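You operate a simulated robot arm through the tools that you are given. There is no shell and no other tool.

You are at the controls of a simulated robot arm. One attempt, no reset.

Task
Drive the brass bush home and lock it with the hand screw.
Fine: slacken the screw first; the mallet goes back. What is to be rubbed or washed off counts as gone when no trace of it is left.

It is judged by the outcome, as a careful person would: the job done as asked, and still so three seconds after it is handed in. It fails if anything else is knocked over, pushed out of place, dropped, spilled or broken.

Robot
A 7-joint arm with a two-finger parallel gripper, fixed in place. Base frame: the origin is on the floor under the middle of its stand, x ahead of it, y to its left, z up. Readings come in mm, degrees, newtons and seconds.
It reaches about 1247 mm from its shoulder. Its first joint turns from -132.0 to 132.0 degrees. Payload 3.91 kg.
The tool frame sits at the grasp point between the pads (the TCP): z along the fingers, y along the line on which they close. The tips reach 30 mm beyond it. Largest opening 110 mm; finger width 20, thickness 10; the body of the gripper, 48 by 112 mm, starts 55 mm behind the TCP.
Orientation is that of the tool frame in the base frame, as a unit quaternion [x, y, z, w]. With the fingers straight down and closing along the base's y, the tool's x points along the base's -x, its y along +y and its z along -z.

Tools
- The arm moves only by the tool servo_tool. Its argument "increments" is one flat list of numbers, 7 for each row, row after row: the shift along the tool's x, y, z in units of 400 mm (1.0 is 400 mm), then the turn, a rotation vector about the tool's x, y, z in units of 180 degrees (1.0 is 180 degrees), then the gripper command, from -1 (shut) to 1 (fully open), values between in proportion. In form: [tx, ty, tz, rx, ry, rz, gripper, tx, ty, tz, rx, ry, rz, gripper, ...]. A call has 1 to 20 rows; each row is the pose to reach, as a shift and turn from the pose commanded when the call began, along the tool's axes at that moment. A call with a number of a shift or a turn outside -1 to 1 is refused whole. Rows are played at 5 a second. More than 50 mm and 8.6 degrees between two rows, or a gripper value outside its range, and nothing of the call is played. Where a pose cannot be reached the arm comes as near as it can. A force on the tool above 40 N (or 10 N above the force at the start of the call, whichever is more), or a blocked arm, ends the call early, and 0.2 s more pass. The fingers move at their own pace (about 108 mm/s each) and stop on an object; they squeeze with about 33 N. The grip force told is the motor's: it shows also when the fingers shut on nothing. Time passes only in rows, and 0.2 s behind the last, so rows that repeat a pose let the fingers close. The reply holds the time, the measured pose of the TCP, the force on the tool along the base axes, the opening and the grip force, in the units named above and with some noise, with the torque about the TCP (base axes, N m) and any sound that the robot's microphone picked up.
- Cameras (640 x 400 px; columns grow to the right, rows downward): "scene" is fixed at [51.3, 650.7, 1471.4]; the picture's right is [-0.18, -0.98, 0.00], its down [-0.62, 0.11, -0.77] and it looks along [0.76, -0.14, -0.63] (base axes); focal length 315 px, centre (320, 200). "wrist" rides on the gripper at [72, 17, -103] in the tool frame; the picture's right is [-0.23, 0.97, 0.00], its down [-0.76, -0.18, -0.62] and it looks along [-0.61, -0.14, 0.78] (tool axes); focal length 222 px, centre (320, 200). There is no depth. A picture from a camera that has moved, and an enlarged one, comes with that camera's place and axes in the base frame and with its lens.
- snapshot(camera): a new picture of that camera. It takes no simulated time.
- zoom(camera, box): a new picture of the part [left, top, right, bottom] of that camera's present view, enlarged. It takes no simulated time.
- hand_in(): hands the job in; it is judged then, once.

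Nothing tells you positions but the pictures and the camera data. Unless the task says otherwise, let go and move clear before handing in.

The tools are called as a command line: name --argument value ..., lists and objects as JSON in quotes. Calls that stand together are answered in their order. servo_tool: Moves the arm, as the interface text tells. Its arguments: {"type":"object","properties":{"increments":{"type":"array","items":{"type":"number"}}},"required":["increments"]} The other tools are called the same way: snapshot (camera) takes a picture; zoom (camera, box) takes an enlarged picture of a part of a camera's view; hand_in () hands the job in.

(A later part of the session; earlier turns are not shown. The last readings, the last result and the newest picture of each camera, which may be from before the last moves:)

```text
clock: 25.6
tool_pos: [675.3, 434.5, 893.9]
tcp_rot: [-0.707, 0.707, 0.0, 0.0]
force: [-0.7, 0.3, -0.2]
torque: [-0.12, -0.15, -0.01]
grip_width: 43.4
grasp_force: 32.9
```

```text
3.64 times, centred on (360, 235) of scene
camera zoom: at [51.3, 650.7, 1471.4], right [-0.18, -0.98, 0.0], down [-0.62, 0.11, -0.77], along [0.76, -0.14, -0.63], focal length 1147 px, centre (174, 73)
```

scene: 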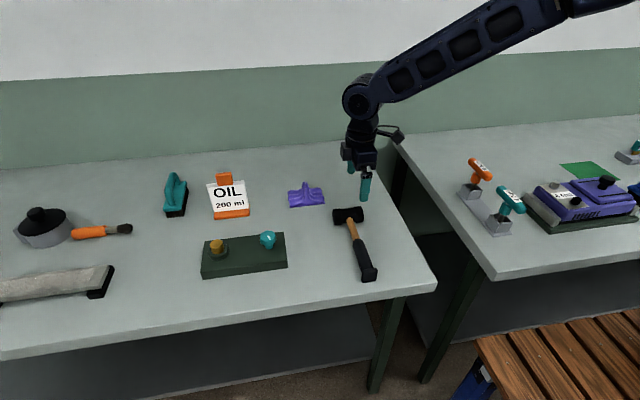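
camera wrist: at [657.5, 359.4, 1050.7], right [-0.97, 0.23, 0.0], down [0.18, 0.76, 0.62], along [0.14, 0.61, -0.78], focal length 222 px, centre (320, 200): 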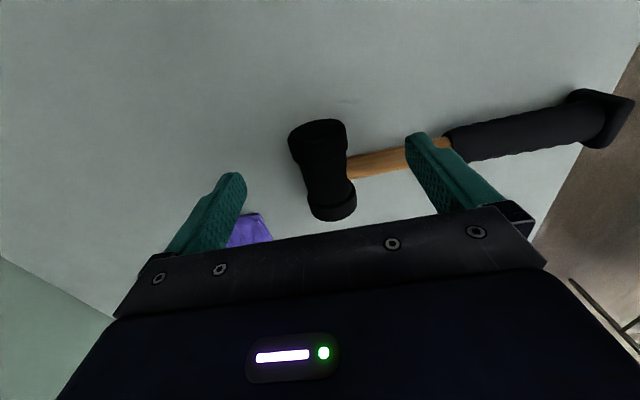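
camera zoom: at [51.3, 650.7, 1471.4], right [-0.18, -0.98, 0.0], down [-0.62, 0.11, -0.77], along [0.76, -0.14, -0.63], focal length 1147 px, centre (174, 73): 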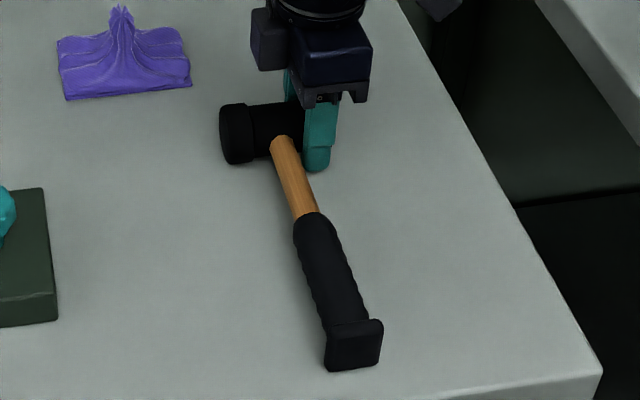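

The cap is gripped at 43.4 mm with 33 N. I'll lift slowly and check how well the mallet holds.

servo_tool --increments '[0, 0, -0.025, 0, 0, 0, -1, 0, 0, -0.05, 0, 0, 0, -1, 0, 0, -0.1, 0, 0, 0, -1, 0, 0, -0.15, 0, 0, 0, -1, 0, 0, -0.2, 0, 0, 0, -1, 0, 0, -0.2, 0, 0, 0, -1]'

snapshot --camera "wrist"

snapshot --camera "scene"

```text
clock: 27.0
tool_pos: [675.4, 435.6, 973.2]
tcp_rot: [0.707, -0.707, 0.0, 0.0]
force: [-0.2, 0.1, -2.5]
torque: [-0.12, -0.22, 0.01]
grip_width: 43.4
grasp_force: 33.2
```

```text
taken
camera wrist: at [660.0, 363.6, 1079.4], right [-0.97, 0.23, 0.0], down [0.18, 0.76, 0.62], along [0.14, 0.61, -0.78], focal length 222 px, centre (320, 200)
```

wrist: 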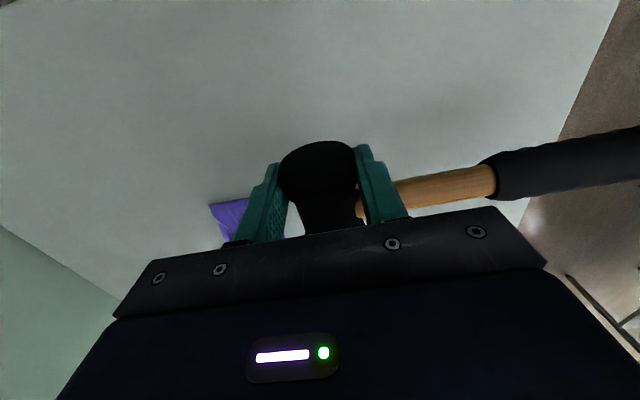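

```text
taken
```

scene: 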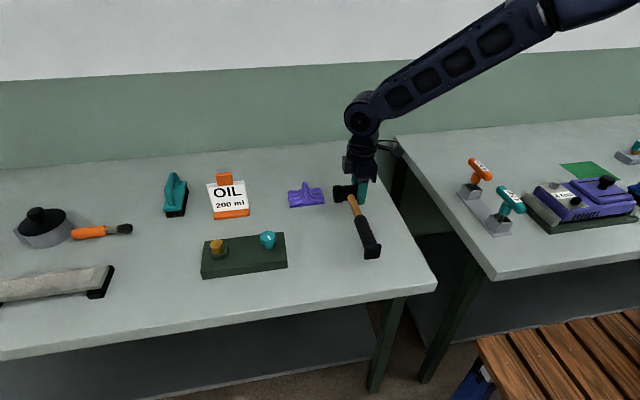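

The mallet weighs little, about 0.25 kg, and is held firmly with no sag. I'll raise it and yaw it 126° counter-clockwise while moving toward the block, staying high.

servo_tool --increments '[0, 0, -0.11, 0, 0, 0, -1, 0, 0, -0.22, 0, 0, 0, -1, 0, 0, -0.33, 0, 0, 0, -1, 0, 0, -0.44, 0, 0, 0, -1, -0.032, 0.0211, -0.44, 0, 0, -0.04375, -1, -0.0641, 0.0422, -0.44, 0, 0, -0.0875, -1, -0.0961, 0.0633, -0.44, 0, 0, -0.13125, -1, -0.1281, 0.0844, -0.44, 0, 0, -0.175, -1, -0.1602, 0.1055, -0.44, 0, 0, -0.21875, -1, -0.1922, 0.1266, -0.44, 0, 0, -0.2625, -1, -0.2242, 0.1476, -0.44, 0, 0, -0.30625, -1, -0.2562, 0.1687, -0.44, 0, 0, -0.35, -1, -0.2883, 0.1898, -0.44, 0, 0, -0.39375, -1, -0.3203, 0.2109, -0.44, 0, 0, -0.4375, -1, -0.3523, 0.232, -0.44, 0, 0, -0.48125, -1, -0.3844, 0.2531, -0.44, 0, 0, -0.525, -1, -0.4164, 0.2742, -0.44, 0, 0, -0.56875, -1, -0.4484, 0.2953, -0.44, 0, 0, -0.6125, -1, -0.4805, 0.3164, -0.44, 0, 0, -0.65625, -1, -0.5125, 0.3375, -0.44, 0, 0, -0.7, -1]'

snapshot --camera "scene"

snapshot --camera "wrist"

```text
clock: 31.2
tool_pos: [541.3, 642.3, 1148.5]
tcp_rot: [0.951, 0.309, 0.0, -0.001]
force: [0.3, -1.0, -2.6]
torque: [0.25, 0.08, -0.02]
grip_width: 43.5
grasp_force: 32.7
```

```text
taken
```

scene: 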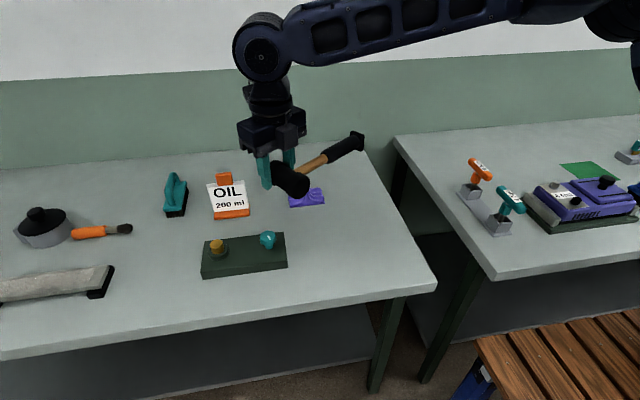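

```text
taken
camera wrist: at [609.8, 670.8, 1253.7], right [0.39, -0.92, 0.0], down [-0.72, -0.31, 0.62], along [-0.57, -0.24, -0.78], focal length 222 px, centre (320, 200)
```

wrist: 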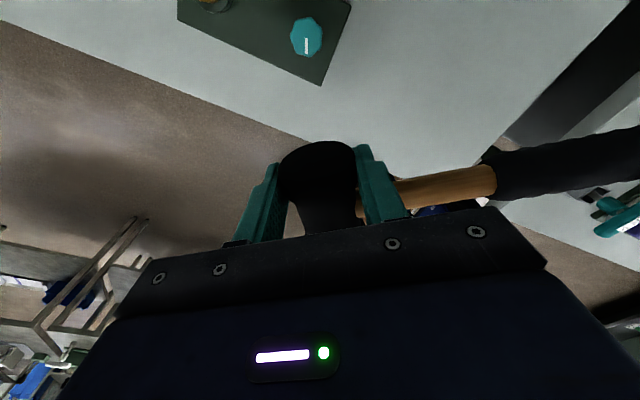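

The yaw is done. I'll now pitch the tool up so the head axis becomes vertical, in two stages.

servo_tool --increments '[0, 0, 0, 0, 0.0417, 0, -1, 0, 0, 0, 0, 0.0833, 0, -1, 0, 0, 0, 0, 0.125, 0, -1, 0, 0, 0, 0, 0.1667, 0, -1, 0, 0, 0, 0, 0.2083, 0, -1, 0, 0, 0, 0, 0.25, 0, -1]'

snapshot --camera "scene"

```text
clock: 32.6
tool_pos: [542.4, 639.7, 1149.2]
tcp_rot: [0.879, 0.284, 0.365, -0.118]
force: [1.0, -0.4, -3.2]
torque: [0.19, 0.13, 0.04]
grip_width: 43.4
grasp_force: 33.0
```

```text
taken
```

scene: 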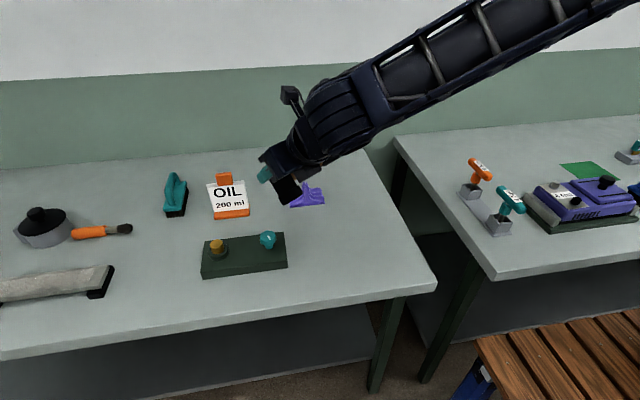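

The pitch is working with the elbow high. Continuing the other 45°.

servo_tool --increments '[0, 0, 0, 0, 0.0417, 0, -1, 0, 0, 0, 0, 0.0833, 0, -1, 0, 0, 0, 0, 0.125, 0, -1, 0, 0, 0, 0, 0.1667, 0, -1, 0, 0, 0, 0, 0.2083, 0, -1, 0, 0, 0, 0, 0.25, 0, -1]'

snapshot --camera "scene"

snapshot --camera "wrist"

```text
clock: 34.0
tool_pos: [541.5, 640.3, 1149.0]
tcp_rot: [0.672, 0.218, 0.673, -0.219]
force: [0.3, -0.9, -1.7]
torque: [0.13, 0.18, 0.01]
grip_width: 43.4
grasp_force: 33.0
```

```text
taken
```

scene: 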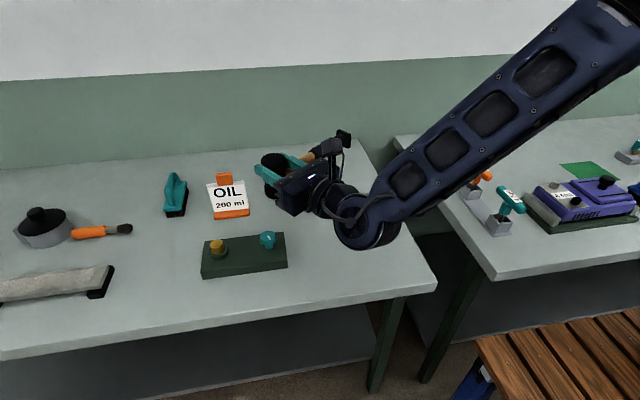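

```text
taken
camera wrist: at [467.9, 565.8, 1223.9], right [0.57, -0.79, -0.23], down [-0.61, -0.22, -0.76], along [0.55, 0.58, -0.61], focal length 222 px, centre (320, 200)
```

wrist: 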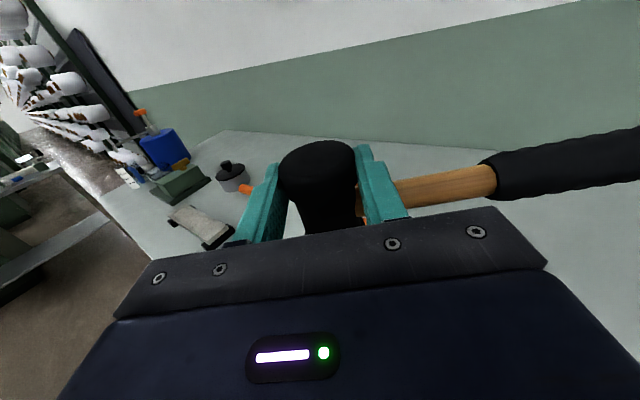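

The head axis is vertical with the camera on top. I'll move horizontally to over the bush at about (589, 797), then down to about 40 mm above it.

servo_tool --increments '[0, -0.0616, 0.0723, 0, 0, 0, -1, 0, -0.1233, 0.1445, 0, 0, 0, -1, 0, -0.1849, 0.2168, 0, 0, 0, -1, 0, -0.2465, 0.289, 0, 0, 0, -1, -0.09, -0.2465, 0.289, 0, 0, 0, -1, -0.18, -0.2465, 0.289, 0, 0, 0, -1, -0.2725, -0.2465, 0.289, 0, 0, 0, -1, -0.2725, -0.2465, 0.289, 0, 0, 0, -1]'

snapshot --camera "scene"

snapshot --camera "wrist"

zoom --camera "scene" --box '[170, 180, 310, 290]'

```text
clock: 35.8
tool_pos: [575.7, 787.5, 1039.6]
tcp_rot: [0.672, 0.219, 0.673, -0.218]
force: [0.2, 0.1, -1.8]
torque: [0.13, 0.18, 0.04]
grip_width: 43.3
grasp_force: 33.3
```

```text
taken
```

scene: 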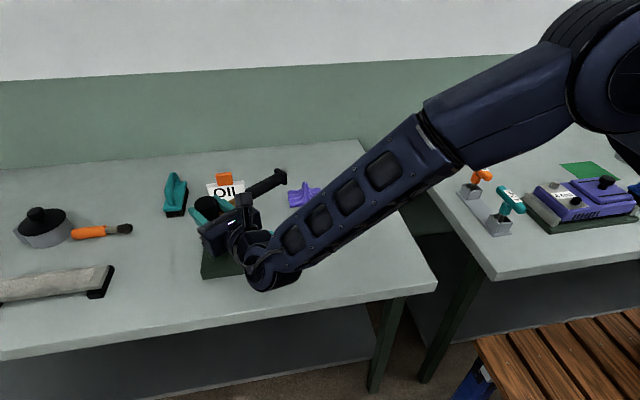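

```text
taken
camera wrist: at [502.3, 713.8, 1114.2], right [0.57, -0.79, -0.23], down [-0.61, -0.22, -0.76], along [0.55, 0.57, -0.61], focal length 222 px, centre (320, 200)
```

wrist: 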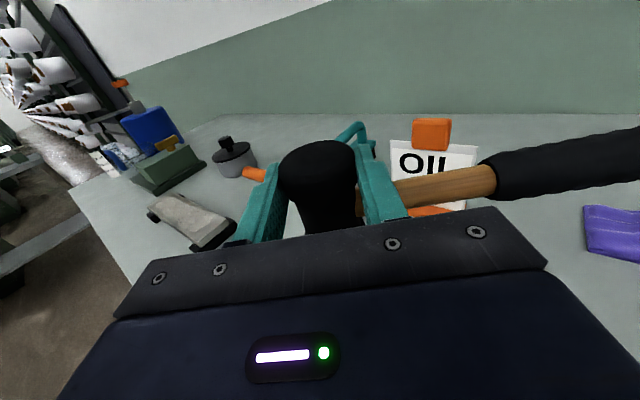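

```text
3.64 times, centred on (240, 235) of scene
camera zoom: at [51.3, 650.7, 1471.4], right [-0.18, -0.98, 0.0], down [-0.62, 0.11, -0.77], along [0.76, -0.14, -0.63], focal length 1147 px, centre (611, 73)
```

zoom: 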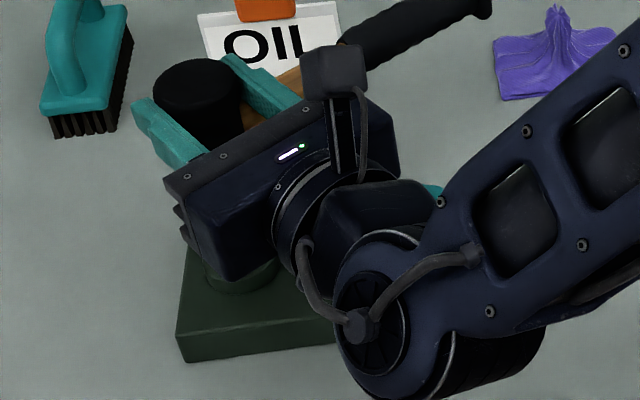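

The mallet head should now be directly over the bush. I'll lower it slowly until it makes contact, watching the force.

servo_tool --increments '[-0.04, 0, 0, 0, 0, 0, -1, -0.08, 0, 0, 0, 0, 0, -1, -0.0875, 0, 0, 0, 0, 0, -1, -0.095, 0, 0, 0, 0, 0, -1, -0.1025, 0, 0, 0, 0, 0, -1, -0.11, 0, 0, 0, 0, 0, -1, -0.1175, 0, 0, 0, 0, 0, -1, -0.1175, 0, 0, 0, 0, 0, -1]'

```text
clock: 37.6
tool_pos: [577.2, 789.8, 993.0]
tcp_rot: [0.673, 0.217, 0.673, -0.218]
force: [-0.8, 0.2, -2.8]
torque: [0.15, 0.15, 0.04]
grip_width: 43.7
grasp_force: 33.0
```

servo_tool --increments '[-0.0075, 0, 0, 0, 0, 0, -1, -0.015, 0, 0, 0, 0, 0, -1, -0.0225, 0, 0, 0, 0, 0, -1, -0.03, 0, 0, 0, 0, 0, -1, -0.03, 0, 0, 0, 0, 0, -1]'

zoom --camera "scene" --box '[170, 180, 310, 290]'

```text
clock: 38.5
tool_pos: [576.7, 788.6, 990.5]
tcp_rot: [0.669, 0.216, 0.676, -0.221]
force: [1.9, 4.4, 6.4]
torque: [0.37, -0.02, 0.02]
grip_width: 43.6
grasp_force: 32.5
stopped in row 4: the force on the tool passed its limit at 44 N (the readings are from after the stop); the commanded pose is now the measured one
```

```text
3.64 times, centred on (240, 235) of scene
camera zoom: at [51.3, 650.7, 1471.4], right [-0.18, -0.98, 0.0], down [-0.62, 0.11, -0.77], along [0.76, -0.14, -0.63], focal length 1147 px, centre (611, 73)
```

zoom: 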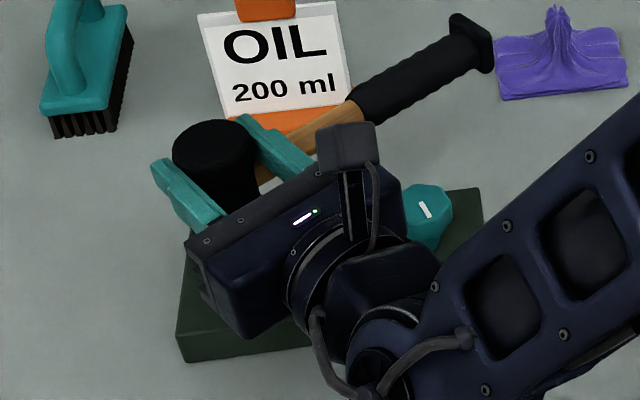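

Contact came at TCP z≈990 and steady pressure over 40 N didn't move the bush. So I'll raise about 80 mm and strike a proper, moderate blow.

servo_tool --increments '[0.1, 0, 0, 0, 0, 0, -1, 0.2, 0, 0, 0, 0, 0, -1, 0.2, 0, 0, 0, 0, 0, -1, 0.1, 0, 0, 0, 0, 0, -1, 0.0, 0, 0, 0, 0, 0, -1, -0.05, 0, 0, 0, 0, 0, -1]'

zoom --camera "scene" --box '[170, 180, 310, 290]'

snapshot --camera "wrist"

```text
clock: 39.9
tool_pos: [578.2, 793.4, 985.3]
tcp_rot: [0.664, 0.212, 0.681, -0.224]
force: [0.7, 4.9, 6.9]
torque: [0.39, -0.07, 0.02]
grip_width: 43.4
grasp_force: 32.7
stopped in row 6: the force on the tool passed its limit at 78 N (the readings are from after the stop); the commanded pose is now the measured one
```

```text
3.64 times, centred on (240, 235) of scene
camera zoom: at [51.3, 650.7, 1471.4], right [-0.18, -0.98, 0.0], down [-0.62, 0.11, -0.77], along [0.76, -0.14, -0.63], focal length 1147 px, centre (611, 73)
```

zoom: 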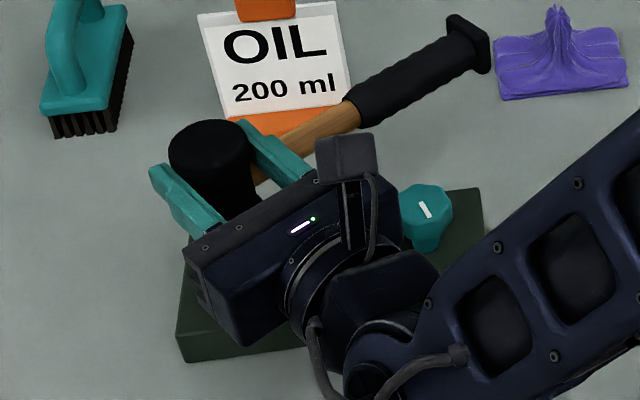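

```text
taken
camera wrist: at [504.4, 716.3, 1056.6], right [0.58, -0.78, -0.24], down [-0.59, -0.2, -0.78], along [0.56, 0.59, -0.58], focal length 222 px, centre (320, 200)
```

wrist: 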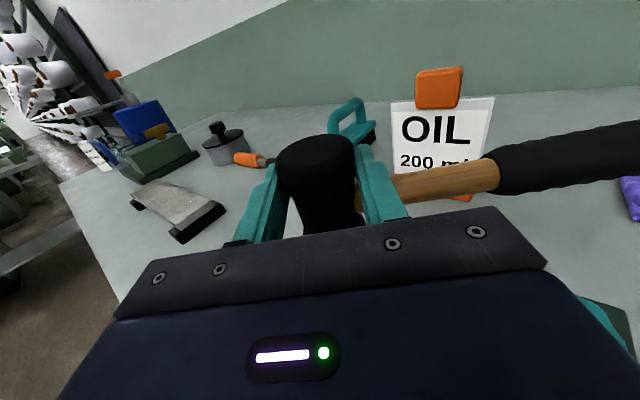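

The blow landed with 78 N. I'll raise the mallet well up so the scene camera can show whether the bush moved, correcting the small tilt as I go.

servo_tool --increments '[0.1, 0, 0, 0, -0.009, 0, -1, 0.2, 0.004, -0.004, 0, -0.009, 0, -1, 0.3, 0.008, -0.008, 0, -0.009, 0, -1, 0.4, 0.008, -0.008, 0, -0.009, 0, -1, 0.5, 0.008, -0.008, 0, -0.009, 0, -1]'

snapshot --camera "scene"

zoom --camera "scene" --box '[190, 210, 300, 290]'

```text
clock: 41.1
tool_pos: [575.2, 782.7, 1185.0]
tcp_rot: [0.675, 0.216, 0.67, -0.221]
force: [0.3, 0.9, -4.0]
torque: [0.18, 0.15, -0.01]
grip_width: 43.6
grasp_force: 33.2
```

```text
taken
```

scene: 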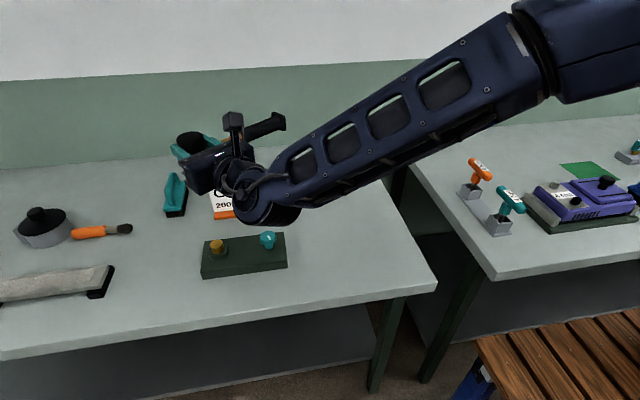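

```text
5.00 times, centred on (245, 250) of scene
camera zoom: at [51.3, 650.7, 1471.4], right [-0.18, -0.98, 0.0], down [-0.62, 0.11, -0.77], along [0.76, -0.14, -0.63], focal length 1577 px, centre (695, -50)
```

zoom: 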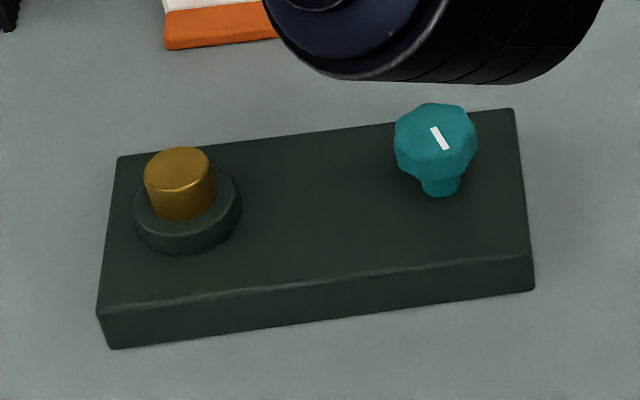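

zoom --camera "scene" --box '[200, 230, 240, 260]'

```text
13.33 times, centred on (220, 245) of scene
camera zoom: at [51.3, 650.7, 1471.4], right [-0.18, -0.98, 0.0], down [-0.62, 0.11, -0.77], along [0.76, -0.14, -0.63], focal length 4205 px, centre (1653, -400)
```

zoom: 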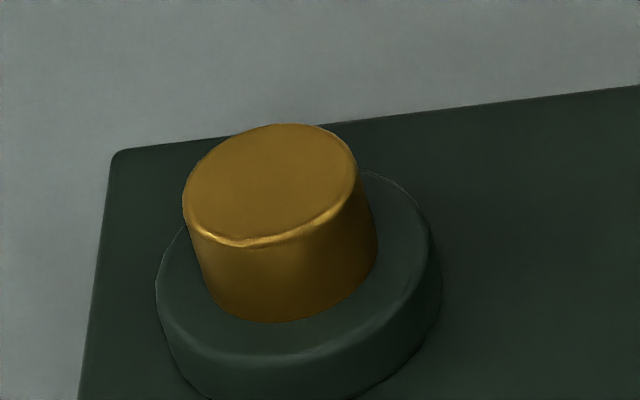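

The bush has not visibly moved. I'll check the mallet's seat in the grip before striking harder.

zoom --camera "wrist" --box '[220, 100, 520, 260]'

zoom --camera "scene" --box '[150, 100, 310, 220]'

```text
2.13 times, centred on (370, 180) of wrist
camera zoom: at [503.3, 707.2, 1259.5], right [0.57, -0.79, -0.23], down [-0.61, -0.22, -0.76], along [0.54, 0.58, -0.61], focal length 474 px, centre (213, 243)
```

zoom: 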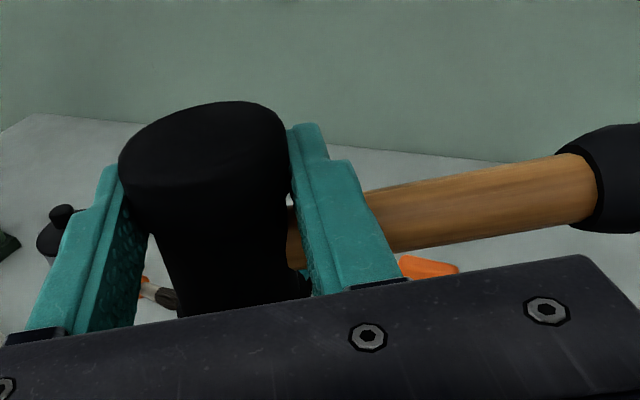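

```text
3.33 times, centred on (230, 160) of scene
camera zoom: at [51.3, 650.7, 1471.4], right [-0.18, -0.98, 0.0], down [-0.62, 0.11, -0.77], along [0.76, -0.14, -0.63], focal length 1051 px, centre (620, 333)
```

zoom: 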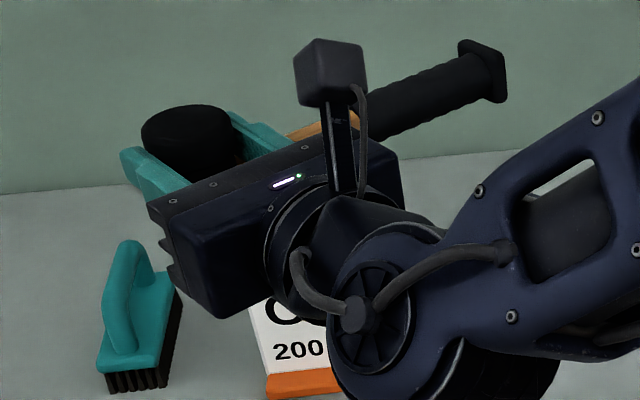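

The mallet slid up only about 5 mm in the grip. I'll now strike at full speed from higher up, with the lateral offset corrected, and compare the bush afterwards.

servo_tool --increments '[-0.05, -0.008, 0.0115, 0, 0, 0, -1, -0.1, -0.008, 0.0115, 0, 0, 0, -1, -0.1, -0.008, 0.0115, 0, 0, 0, -1, -0.2225, -0.008, 0.0115, 0, 0, 0, -1, -0.345, -0.008, 0.0115, 0, 0, 0, -1, -0.4675, -0.008, 0.0115, 0, 0, 0, -1, -0.59, -0.008, 0.0115, 0, 0, 0, -1]'

```text
clock: 42.6
tool_pos: [577.4, 789.2, 985.2]
tcp_rot: [0.67, 0.213, 0.676, -0.224]
force: [1.1, 3.4, 6.5]
torque: [0.43, -0.21, 0.11]
grip_width: 43.5
grasp_force: 32.9
stopped in row 7: the force on the tool passed its limit at 78 N (the readings are from after the stop); the commanded pose is now the measured one
```

servo_tool --increments '[0.1, 0, 0, 0, 0, 0, -1, 0.2, 0, 0, 0, 0, 0, -1, 0.3, 0, 0, 0, 0, 0, -1, 0.4, 0, 0, 0, 0, 0, -1, 0.5, 0, 0, 0, 0, 0, -1]'

zoom --camera "scene" --box '[200, 230, 240, 260]'

zoom --camera "wrist" --box '[220, 100, 520, 260]'

```text
clock: 43.8
tool_pos: [579.3, 787.3, 1184.3]
tcp_rot: [0.671, 0.213, 0.675, -0.222]
force: [0.4, 0.4, -4.6]
torque: [0.18, 0.11, -0.03]
grip_width: 43.7
grasp_force: 33.1
```

```text
13.33 times, centred on (220, 245) of scene
camera zoom: at [51.3, 650.7, 1471.4], right [-0.18, -0.98, 0.0], down [-0.62, 0.11, -0.77], along [0.76, -0.14, -0.63], focal length 4205 px, centre (1653, -400)
```

zoom: 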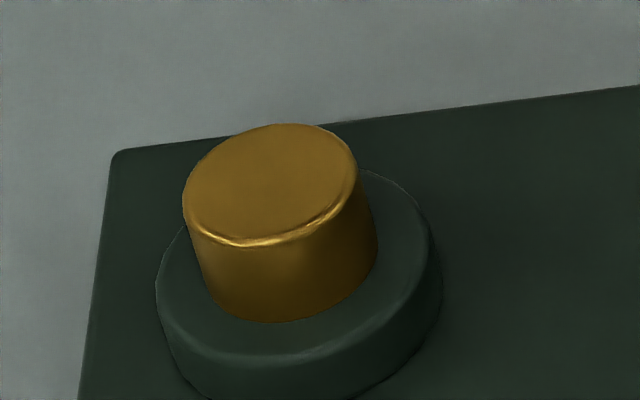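

```text
2.13 times, centred on (370, 180) of wrist
camera zoom: at [505.5, 712.2, 1257.1], right [0.57, -0.79, -0.24], down [-0.61, -0.21, -0.77], along [0.55, 0.58, -0.6], focal length 474 px, centre (213, 243)
```

zoom: 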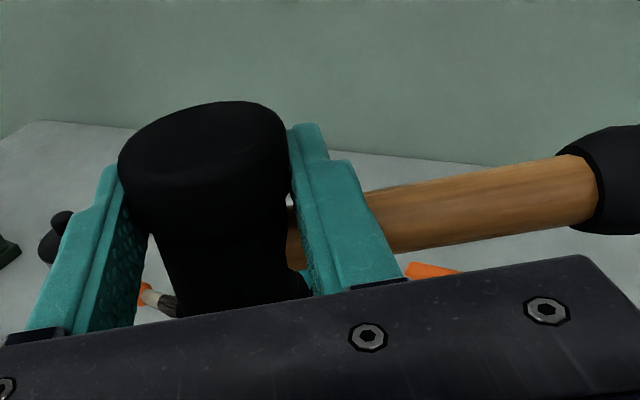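

The bush is unchanged at pixel level. Before deciding whether the screw or the blow is the issue, I'll bring the face back down and press in small increments to see if it yields at all.

servo_tool --increments '[-0.1225, 0, 0, 0, 0, 0, -1, -0.245, 0, 0, 0, 0, 0, -1, -0.3675, 0, 0, 0, 0, 0, -1, -0.47, 0, 0, 0, 0, 0, -1, -0.485, 0, 0, 0, 0, 0, -1, -0.49, 0, 0, 0, 0, 0, -1, -0.49, 0, 0, 0, 0, 0, -1]'

```text
clock: 45.4
tool_pos: [577.3, 790.9, 986.5]
tcp_rot: [0.67, 0.214, 0.675, -0.224]
force: [0.3, 0.2, -4.0]
torque: [0.17, 0.14, -0.05]
grip_width: 43.5
grasp_force: 33.2
```

servo_tool --increments '[-0.00125, 0, 0, 0, 0, 0, -1, -0.0025, 0, 0, 0, 0, 0, -1, -0.00375, 0, 0, 0, 0, 0, -1, -0.005, 0, 0, 0, 0, 0, -1]'

```text
clock: 46.4
tool_pos: [578.1, 788.6, 985.7]
tcp_rot: [0.67, 0.214, 0.675, -0.223]
force: [-0.1, -0.4, -1.4]
torque: [0.11, 0.16, 0.01]
grip_width: 43.3
grasp_force: 33.1
```

servo_tool --increments '[-0.00125, 0, 0, 0, 0, 0, -1, -0.0025, 0, 0, 0, 0, 0, -1, -0.00375, 0, 0, 0, 0, 0, -1, -0.00375, 0, 0, 0, 0, 0, -1]'

```text
clock: 47.4
tool_pos: [577.5, 788.1, 985.5]
tcp_rot: [0.67, 0.213, 0.675, -0.223]
force: [-0.4, 4.1, 6.3]
torque: [0.5, -0.07, 0.11]
grip_width: 43.4
grasp_force: 33.4
```

servo_tool --increments '[-0.0025, 0, 0, 0, 0, 0, -1, -0.005, 0, 0, 0, 0, 0, -1, -0.005, 0, 0, 0, 0, 0, -1]'

```text
clock: 48.2
tool_pos: [576.9, 790.0, 985.4]
tcp_rot: [0.669, 0.212, 0.676, -0.223]
force: [0.2, 7.2, 27.4]
torque: [0.74, -0.68, 0.13]
grip_width: 43.5
grasp_force: 32.9
```

servo_tool --increments '[-0.00125, 0, 0, 0, 0, 0, -1, -0.0015, 0, 0, 0, 0, 0, -1, -0.0015, 0, 0, 0, 0, 0, -1]'

```text
clock: 49.0
tool_pos: [578.1, 789.1, 984.5]
tcp_rot: [0.669, 0.211, 0.677, -0.224]
force: [0.3, 1.6, 5.5]
torque: [0.27, -0.07, 0.07]
grip_width: 44.0
grasp_force: 32.4
stopped in row 3: the force on the tool passed its limit at 41 N (the readings are from after the stop); the commanded pose is now the measured one
```

servo_tool --increments '[-0.0025, 0, 0, 0, 0, 0, -1, -0.005, 0, 0, 0, 0, 0, -1, -0.006, 0, 0, 0, 0, 0, -1, -0.006, 0, 0, 0, 0, 0, -1]'

```text
clock: 50.0
tool_pos: [578.1, 790.6, 984.0]
tcp_rot: [0.668, 0.211, 0.677, -0.224]
force: [6.0, 5.2, 31.0]
torque: [0.62, -0.98, 0.07]
grip_width: 43.3
grasp_force: 33.0
```

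servo_tool --increments '[-0.0012, 0, 0, 0, 0, 0, -1, -0.0012, 0, 0, 0, 0, 0, -1]'

```text
clock: 50.6
tool_pos: [577.0, 789.7, 985.0]
tcp_rot: [0.668, 0.211, 0.678, -0.224]
force: [-0.9, -3.3, 7.8]
torque: [-0.06, -0.02, -0.05]
grip_width: 43.1
grasp_force: 33.1
stopped in row 2: the force on the tool passed its limit at 43 N (the readings are from after the stop); the commanded pose is now the measured one
```

Pressing gives no movement either, and the microphone reports nothing. I want to verify the screw's travel before hitting any more, so I'll put the mallet back first by reversing the path.

servo_tool --increments '[0.1, 0, 0, 0, -0.003, -0.002, -1, 0.2, 0, 0, 0, -0.006, -0.0042, -1, 0.3, 0, 0, 0, -0.006, -0.0042, -1, 0.4125, 0, 0, 0, -0.006, -0.0042, -1, 0.4125, 0.0616, -0.0723, 0, -0.006, -0.0042, -1, 0.4125, 0.1233, -0.1445, 0, -0.006, -0.0042, -1, 0.4125, 0.1849, -0.2168, 0, -0.006, -0.0042, -1, 0.4125, 0.2465, -0.289, 0, -0.006, -0.0042, -1, 0.4125, 0.2465, -0.289, 0, -0.006, -0.0042, -1]'

snapshot --camera "scene"

zoom --camera "scene" --box '[190, 210, 300, 290]'

```text
clock: 52.6
tool_pos: [539.6, 638.2, 1145.5]
tcp_rot: [0.673, 0.218, 0.673, -0.217]
force: [-0.2, -0.2, -4.2]
torque: [0.14, 0.15, 0.01]
grip_width: 43.4
grasp_force: 33.4
```

```text
taken
```

scene: 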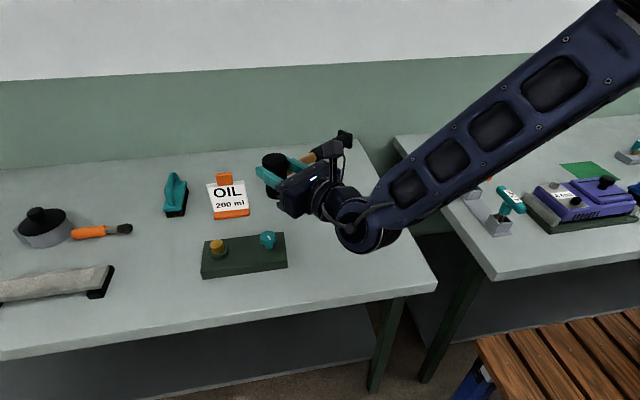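

```text
5.00 times, centred on (245, 250) of scene
camera zoom: at [51.3, 650.7, 1471.4], right [-0.18, -0.98, 0.0], down [-0.62, 0.11, -0.77], along [0.76, -0.14, -0.63], focal length 1577 px, centre (695, -50)
```

zoom: 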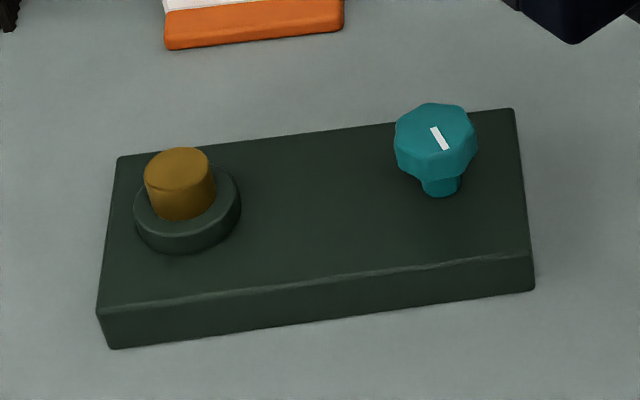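

servo_tool --increments '[0, 0, 0, 0, -0.0417, 0, -1, 0, 0, 0, 0, -0.0833, 0, -1, 0, 0, 0, 0, -0.125, 0, -1, 0, 0, 0, 0, -0.1667, 0, -1, 0, 0, 0, 0, -0.2083, 0, -1, 0, 0, 0, 0, -0.25, 0, -1, 0, 0, 0, 0, -0.2917, 0, -1, 0, 0, 0, 0, -0.3333, 0, -1, 0, 0, 0, 0, -0.375, 0, -1, 0, 0, 0, 0, -0.4167, 0, -1, 0, 0, 0, 0, -0.4583, 0, -1, 0, 0, 0, 0, -0.5, 0, -1]'

snapshot --camera "scene"

```text
clock: 55.2
tool_pos: [541.1, 637.7, 1145.6]
tcp_rot: [0.952, 0.307, -0.002, 0.001]
force: [-0.8, -0.6, -3.0]
torque: [0.19, 0.05, -0.02]
grip_width: 43.4
grasp_force: 33.0
```

```text
taken
```

scene: 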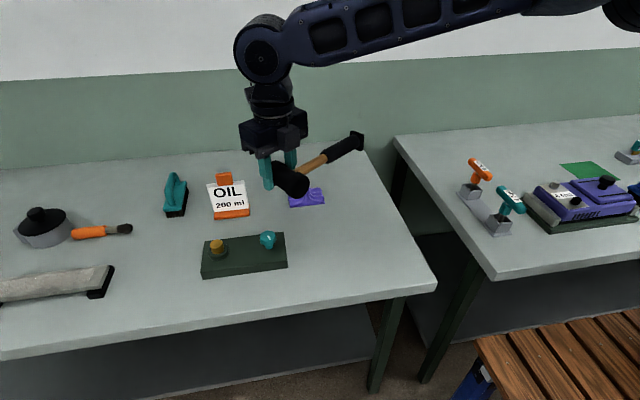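

Now I'll yaw back clockwise while moving over to the mallet's original place.

servo_tool --increments '[-0.001, 0.0374, 0, 0, 0, 0.0436, -1, -0.002, 0.0748, 0, 0, 0, 0.0873, -1, -0.003, 0.1121, 0, 0, 0, 0.1309, -1, -0.004, 0.1495, 0, 0, 0, 0.1746, -1, -0.005, 0.1869, 0, 0, 0, 0.2182, -1, -0.006, 0.2243, 0, 0, 0, 0.2619, -1, -0.007, 0.2616, 0, 0, 0, 0.3055, -1, -0.008, 0.299, 0, 0, 0, 0.3492, -1, -0.009, 0.3364, 0, 0, 0, 0.3928, -1, -0.01, 0.3738, 0, 0, 0, 0.4364, -1, -0.011, 0.4111, 0, 0, 0, 0.4801, -1, -0.012, 0.4485, 0, 0, 0, 0.5237, -1, -0.013, 0.4859, 0, 0, 0, 0.5674, -1, -0.014, 0.5233, 0, 0, 0, 0.611, -1, -0.015, 0.5606, 0, 0, 0, 0.6547, -1, -0.016, 0.598, 0, 0, 0, 0.6983, -1, -0.016, 0.598, 0.1, 0, 0, 0.6983, -1, -0.016, 0.598, 0.2, 0, 0, 0.6983, -1, -0.016, 0.598, 0.3, 0, 0, 0.6983, -1, -0.016, 0.598, 0.4, 0, 0, 0.6983, -1]'

snapshot --camera "scene"

snapshot --camera "wrist"

```text
clock: 59.4
tool_pos: [677.0, 439.6, 986.6]
tcp_rot: [0.708, -0.706, 0.001, 0.0]
force: [-0.7, 1.0, -1.7]
torque: [-0.04, -0.21, -0.01]
grip_width: 43.5
grasp_force: 32.6
```

```text
taken
```

scene: 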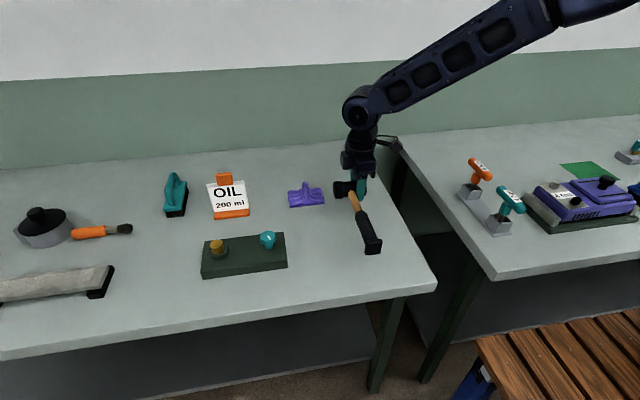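

```text
taken
camera wrist: at [660.5, 367.8, 1092.0], right [-0.97, 0.22, 0.0], down [0.18, 0.76, 0.62], along [0.14, 0.61, -0.78], focal length 222 px, centre (320, 200)
```

wrist: 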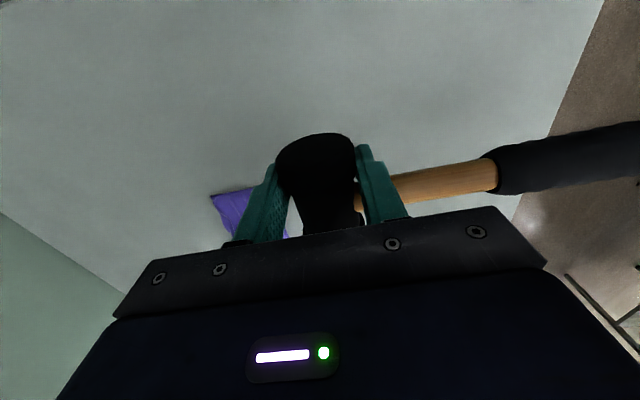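

servo_tool --increments '[0, 0, 0.1, 0, 0, 0, -1, 0, 0, 0.18, 0, 0, 0, -1, 0, 0, 0.205, 0, 0, 0, -1, 0, 0, 0.215, 0, 0, 0, -1, 0, 0, 0.2225, 0, 0, 0, -1, 0, 0, 0.2225, 0, 0, 0, -1]'

zoom --camera "scene" --box '[310, 190, 410, 290]'

```text
clock: 60.8
tool_pos: [675.8, 441.2, 896.8]
tcp_rot: [0.708, -0.706, 0.0, 0.001]
force: [0.0, 0.2, -2.8]
torque: [-0.04, -0.3, 0.02]
grip_width: 43.6
grasp_force: 33.4
```

```text
4.00 times, centred on (360, 240) of scene
camera zoom: at [51.3, 650.7, 1471.4], right [-0.18, -0.98, 0.0], down [-0.62, 0.11, -0.77], along [0.76, -0.14, -0.63], focal length 1262 px, centre (160, 40)
```

zoom: 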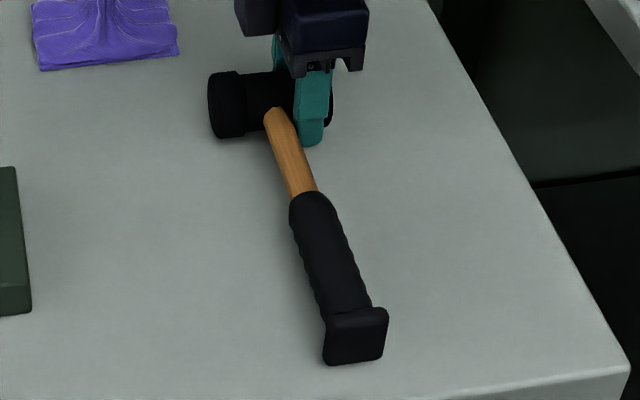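

The mallet is nearly down and hanging about 3 mm high. I'll lower it gently to contact.

servo_tool --increments '[0, 0, 0.0025, 0, 0, 0, -1, 0, 0, 0.005, 0, 0, 0, -1, 0, 0, 0.0075, 0, 0, 0, -1, 0, 0, 0.0075, 0, 0, 0, -1]'

zoom --camera "scene" --box '[310, 190, 410, 290]'

```text
clock: 61.8
tool_pos: [676.3, 442.0, 894.9]
tcp_rot: [0.709, -0.706, 0.0, -0.002]
force: [0.0, -1.8, 28.6]
torque: [-0.77, -0.24, 0.02]
grip_width: 43.7
grasp_force: 32.3
```

```text
4.00 times, centred on (360, 240) of scene
camera zoom: at [51.3, 650.7, 1471.4], right [-0.18, -0.98, 0.0], down [-0.62, 0.11, -0.77], along [0.76, -0.14, -0.63], focal length 1262 px, centre (160, 40)
```

zoom: 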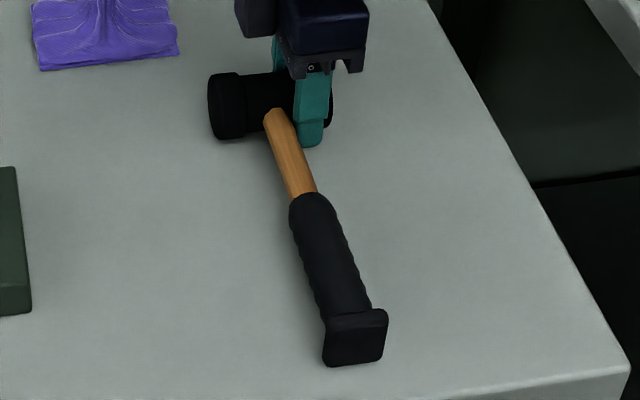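

The mallet is on the bench, slightly loaded. I'll relieve the load, open the gripper and rise straight up.

servo_tool --increments '[0, 0.003, -0.003, 0, 0, 0, -1, 0, 0.005, -0.005, 0, 0, 0, -1, 0, 0.005, -0.005, 0, 0, 0, -0.2, 0, 0.005, -0.005, 0, 0, 0, 0.3, 0, 0.005, -0.005, 0, 0, 0, 1, 0, 0.005, -0.005, 0, 0, 0, 1, 0, 0.005, -0.005, 0, 0, 0, 1, 0, 0.005, -0.05, 0, 0, 0, 1, 0, 0.005, -0.15, 0, 0, 0, 1, 0, 0.005, -0.25, 0, 0, 0, 1, 0, 0.005, -0.35, 0, 0, 0, 1]'

zoom --camera "scene" --box '[310, 190, 410, 290]'

snapshot --camera "wrist"

```text
clock: 64.2
tool_pos: [675.0, 439.9, 1033.4]
tcp_rot: [0.708, -0.706, -0.001, 0.001]
force: [0.1, -0.2, -1.0]
torque: [0.01, 0.03, 0.02]
grip_width: 109.9
grasp_force: 0.1
```

```text
4.00 times, centred on (360, 240) of scene
camera zoom: at [51.3, 650.7, 1471.4], right [-0.18, -0.98, 0.0], down [-0.62, 0.11, -0.77], along [0.76, -0.14, -0.63], focal length 1262 px, centre (160, 40)
```

zoom: 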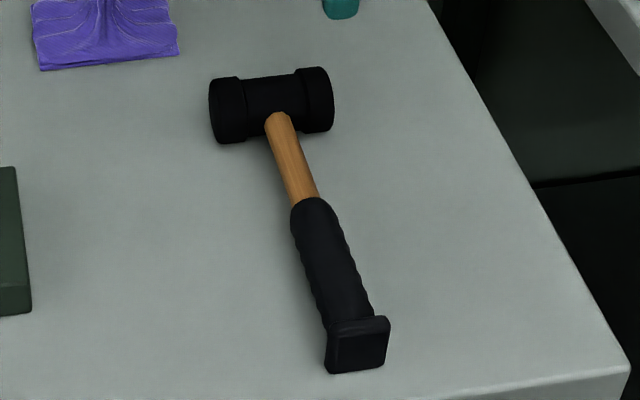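

```text
taken
camera wrist: at [660.2, 367.7, 1138.7], right [-0.97, 0.22, 0.0], down [0.18, 0.76, 0.62], along [0.14, 0.61, -0.78], focal length 222 px, centre (320, 200)
```

wrist: 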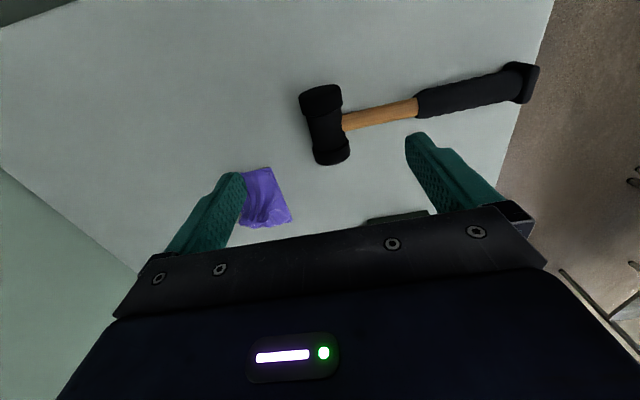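

The mallet is back within 1–2 mm of its starting place. Now I'll return to the knob to check its travel in both directions.

servo_tool --increments '[-0.0502, 0.0175, 0.0048, 0, 0, -0.0417, 1, -0.1004, 0.035, 0.0096, 0, 0, -0.0833, 1, -0.1506, 0.0525, 0.0144, 0, 0, -0.125, 1, -0.2008, 0.07, 0.0192, 0, 0, -0.1667, 1, -0.251, 0.0875, 0.024, 0, 0, -0.2083, 1, -0.3013, 0.105, 0.0288, 0, 0, -0.25, 1, -0.3515, 0.1225, 0.0335, 0, 0, -0.2917, 1, -0.4017, 0.14, 0.0383, 0, 0, -0.3333, 1, -0.4519, 0.1575, 0.0431, 0, 0, -0.375, 1, -0.5021, 0.175, 0.0479, 0, 0, -0.4167, 1, -0.5523, 0.1925, 0.0527, 0, 0, -0.4583, 1, -0.6025, 0.21, 0.0575, 0, 0, -0.5, 1, -0.6025, 0.21, 0.0575, 0, 0, -0.5, 1]'

snapshot --camera "wrist"

snapshot --camera "scene"

```text
clock: 67.0
tool_pos: [589.1, 680.8, 1010.6]
tcp_rot: [1.0, 0.003, 0.0, 0.0]
force: [-0.1, -0.2, 0.1]
torque: [0.0, 0.0, 0.0]
grip_width: 110.1
grasp_force: 0.0
```

```text
taken
camera wrist: at [663.0, 664.1, 1115.8], right [-0.22, -0.97, 0.0], down [-0.76, 0.17, 0.62], along [-0.61, 0.14, -0.78], focal length 222 px, centre (320, 200)
```

wrist: 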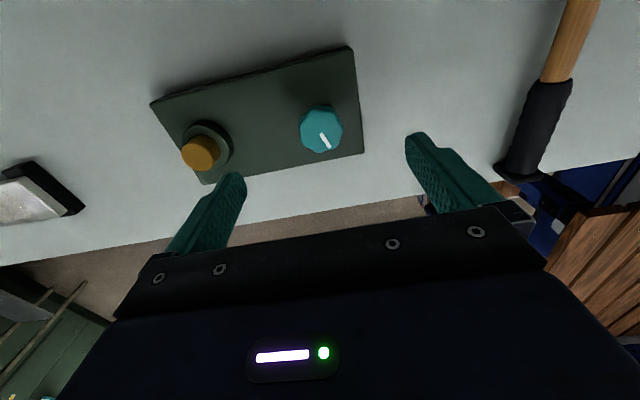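

```text
taken
```

scene: 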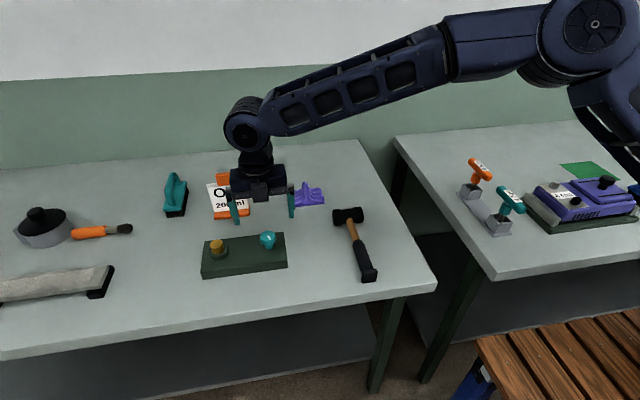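

zoom --camera "wrist" --box '[270, 90, 370, 170]'

zoom --camera "wrist" --box '[160, 110, 250, 190]'

```text
5.00 times, centred on (320, 130) of wrist
camera zoom: at [663.0, 664.1, 1115.8], right [-0.22, -0.97, 0.0], down [-0.76, 0.17, 0.62], along [-0.61, 0.14, -0.78], focal length 1111 px, centre (320, 550)
```

zoom: 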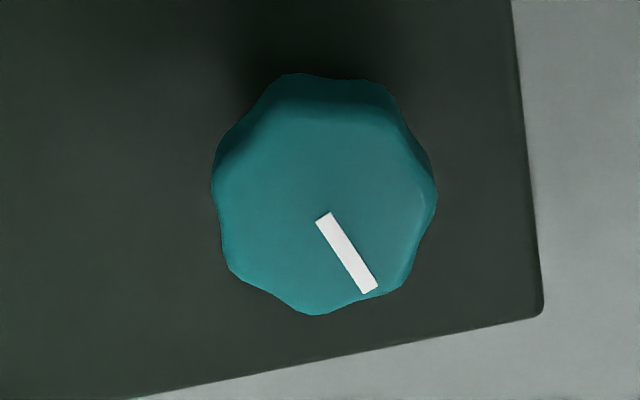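

```text
5.00 times, centred on (205, 150) of wrist
camera zoom: at [663.0, 664.1, 1115.8], right [-0.22, -0.97, 0.0], down [-0.76, 0.17, 0.62], along [-0.61, 0.14, -0.78], focal length 1111 px, centre (895, 450)
```

zoom: 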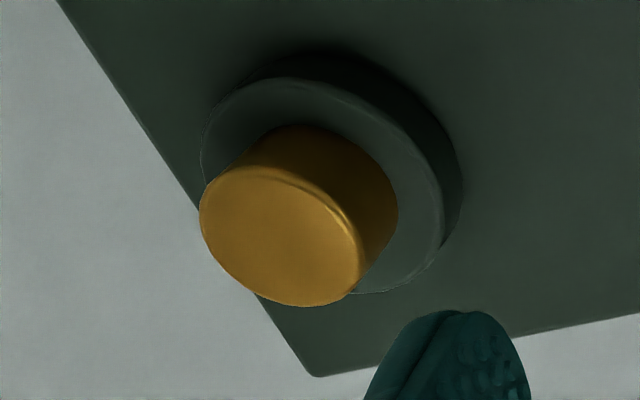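

The knob mark is at about 196°, so it turned about 139° from the start. I'll grip it again and try a little more counter-clockwise to confirm this is a hard stop.

servo_tool --increments '[0.003, 0, 0.1, 0, 0, 0, 1, 0.003, 0, 0.2, 0, 0, 0, 1, 0.003, 0, 0.2215, 0, 0, 0, 1, 0.003, 0, 0.2215, 0, 0, 0, 0, 0.003, 0, 0.2215, 0, 0, 0, -1, 0.003, 0, 0.2215, 0, 0, 0, -1, 0.003, 0, 0.2215, 0, 0, 0, -1]'

servo_tool --increments '[0, 0, 0, 0, 0, -0.0222, -1, 0, 0, 0, 0, 0, -0.0444, -1, 0, 0, 0, 0, 0, -0.0444, -1]'

zoom --camera "wrist" --box '[240, 110, 400, 240]'

```text
clock: 68.6
tool_pos: [589.4, 681.2, 922.0]
tcp_rot: [1.0, 0.001, -0.001, 0.001]
force: [-6.2, -26.4, 0.0]
torque: [-0.24, -0.13, -0.13]
grip_width: 37.6
grasp_force: 45.3
```

```text
clock: 69.5
tool_pos: [589.3, 678.5, 922.6]
tcp_rot: [0.997, 0.071, -0.001, 0.001]
force: [-5.5, -10.5, 7.6]
torque: [0.15, 0.39, -0.67]
grip_width: 37.9
grasp_force: 44.7
stopped in row 3: the force on the tool passed its limit at 41 N (the readings are from after the stop); the commanded pose is now the measured one
```

```text
3.08 times, centred on (320, 175) of wrist
camera zoom: at [664.5, 673.7, 1027.7], right [-0.09, -1.0, 0.0], down [-0.78, 0.07, 0.62], along [-0.62, 0.05, -0.78], focal length 684 px, centre (320, 277)
```

zoom: 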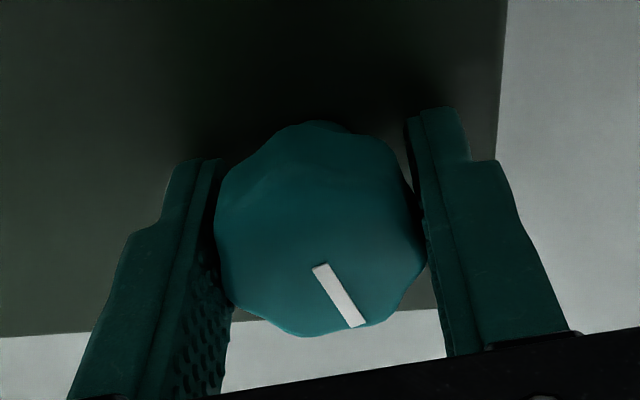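

CCW is a hard stop, with torque −0.67. I'll now turn it clockwise to learn where the tight end is relative to the starting mark.

servo_tool --increments '[0, 0, 0, 0, 0, 0.0444, -1, 0, 0, 0, 0, 0, 0.0889, -1, 0, 0, 0, 0, 0, 0.1333, -1, 0, 0, 0, 0, 0, 0.1778, -1, 0, 0, 0, 0, 0, 0.2222, -1, 0, 0, 0, 0, 0, 0.2667, -1, 0, 0, 0, 0, 0, 0.3111, -1, 0, 0, 0, 0, 0, 0.3556, -1, 0, 0, 0, 0, 0, 0.4, -1, 0, 0, 0, 0, 0, 0.4444, -1, 0, 0, 0, 0, 0, 0.4889, -1, 0, 0, 0, 0, 0, 0.5333, -1, 0, 0, 0, 0, 0, 0.5778, -1, 0, 0, 0, 0, 0, 0.6222, -1, 0, 0, 0, 0, 0, 0.6222, -1]'

zoom --camera "wrist" --box '[240, 110, 400, 240]'

zoom --camera "scene" --box '[190, 210, 300, 290]'

```text
clock: 72.7
tool_pos: [589.9, 680.7, 922.0]
tcp_rot: [-0.616, 0.788, -0.001, -0.001]
force: [7.9, 13.2, 17.4]
torque: [0.75, -0.58, -0.01]
grip_width: 38.0
grasp_force: 45.4
```

```text
3.08 times, centred on (320, 175) of wrist
camera zoom: at [557.3, 614.4, 1027.9], right [-0.89, 0.45, 0.0], down [0.36, 0.7, 0.62], along [0.28, 0.55, -0.78], focal length 684 px, centre (320, 277)
```

zoom: 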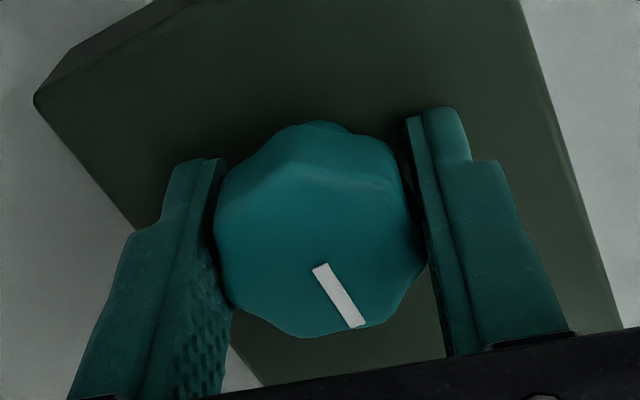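

```text
5.00 times, centred on (245, 250) of scene
camera zoom: at [51.3, 650.7, 1471.4], right [-0.18, -0.98, 0.0], down [-0.62, 0.11, -0.77], along [0.76, -0.14, -0.63], focal length 1577 px, centre (695, -50)
```

zoom: 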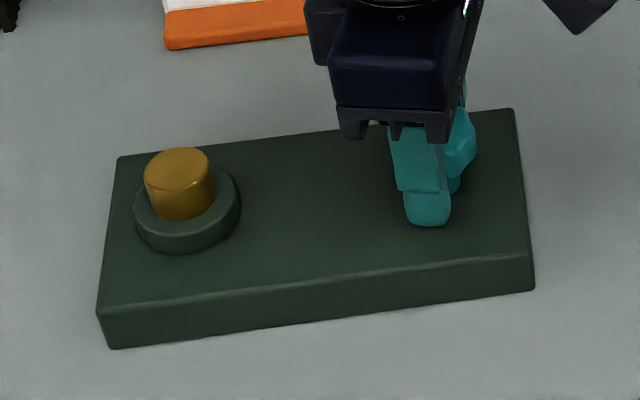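

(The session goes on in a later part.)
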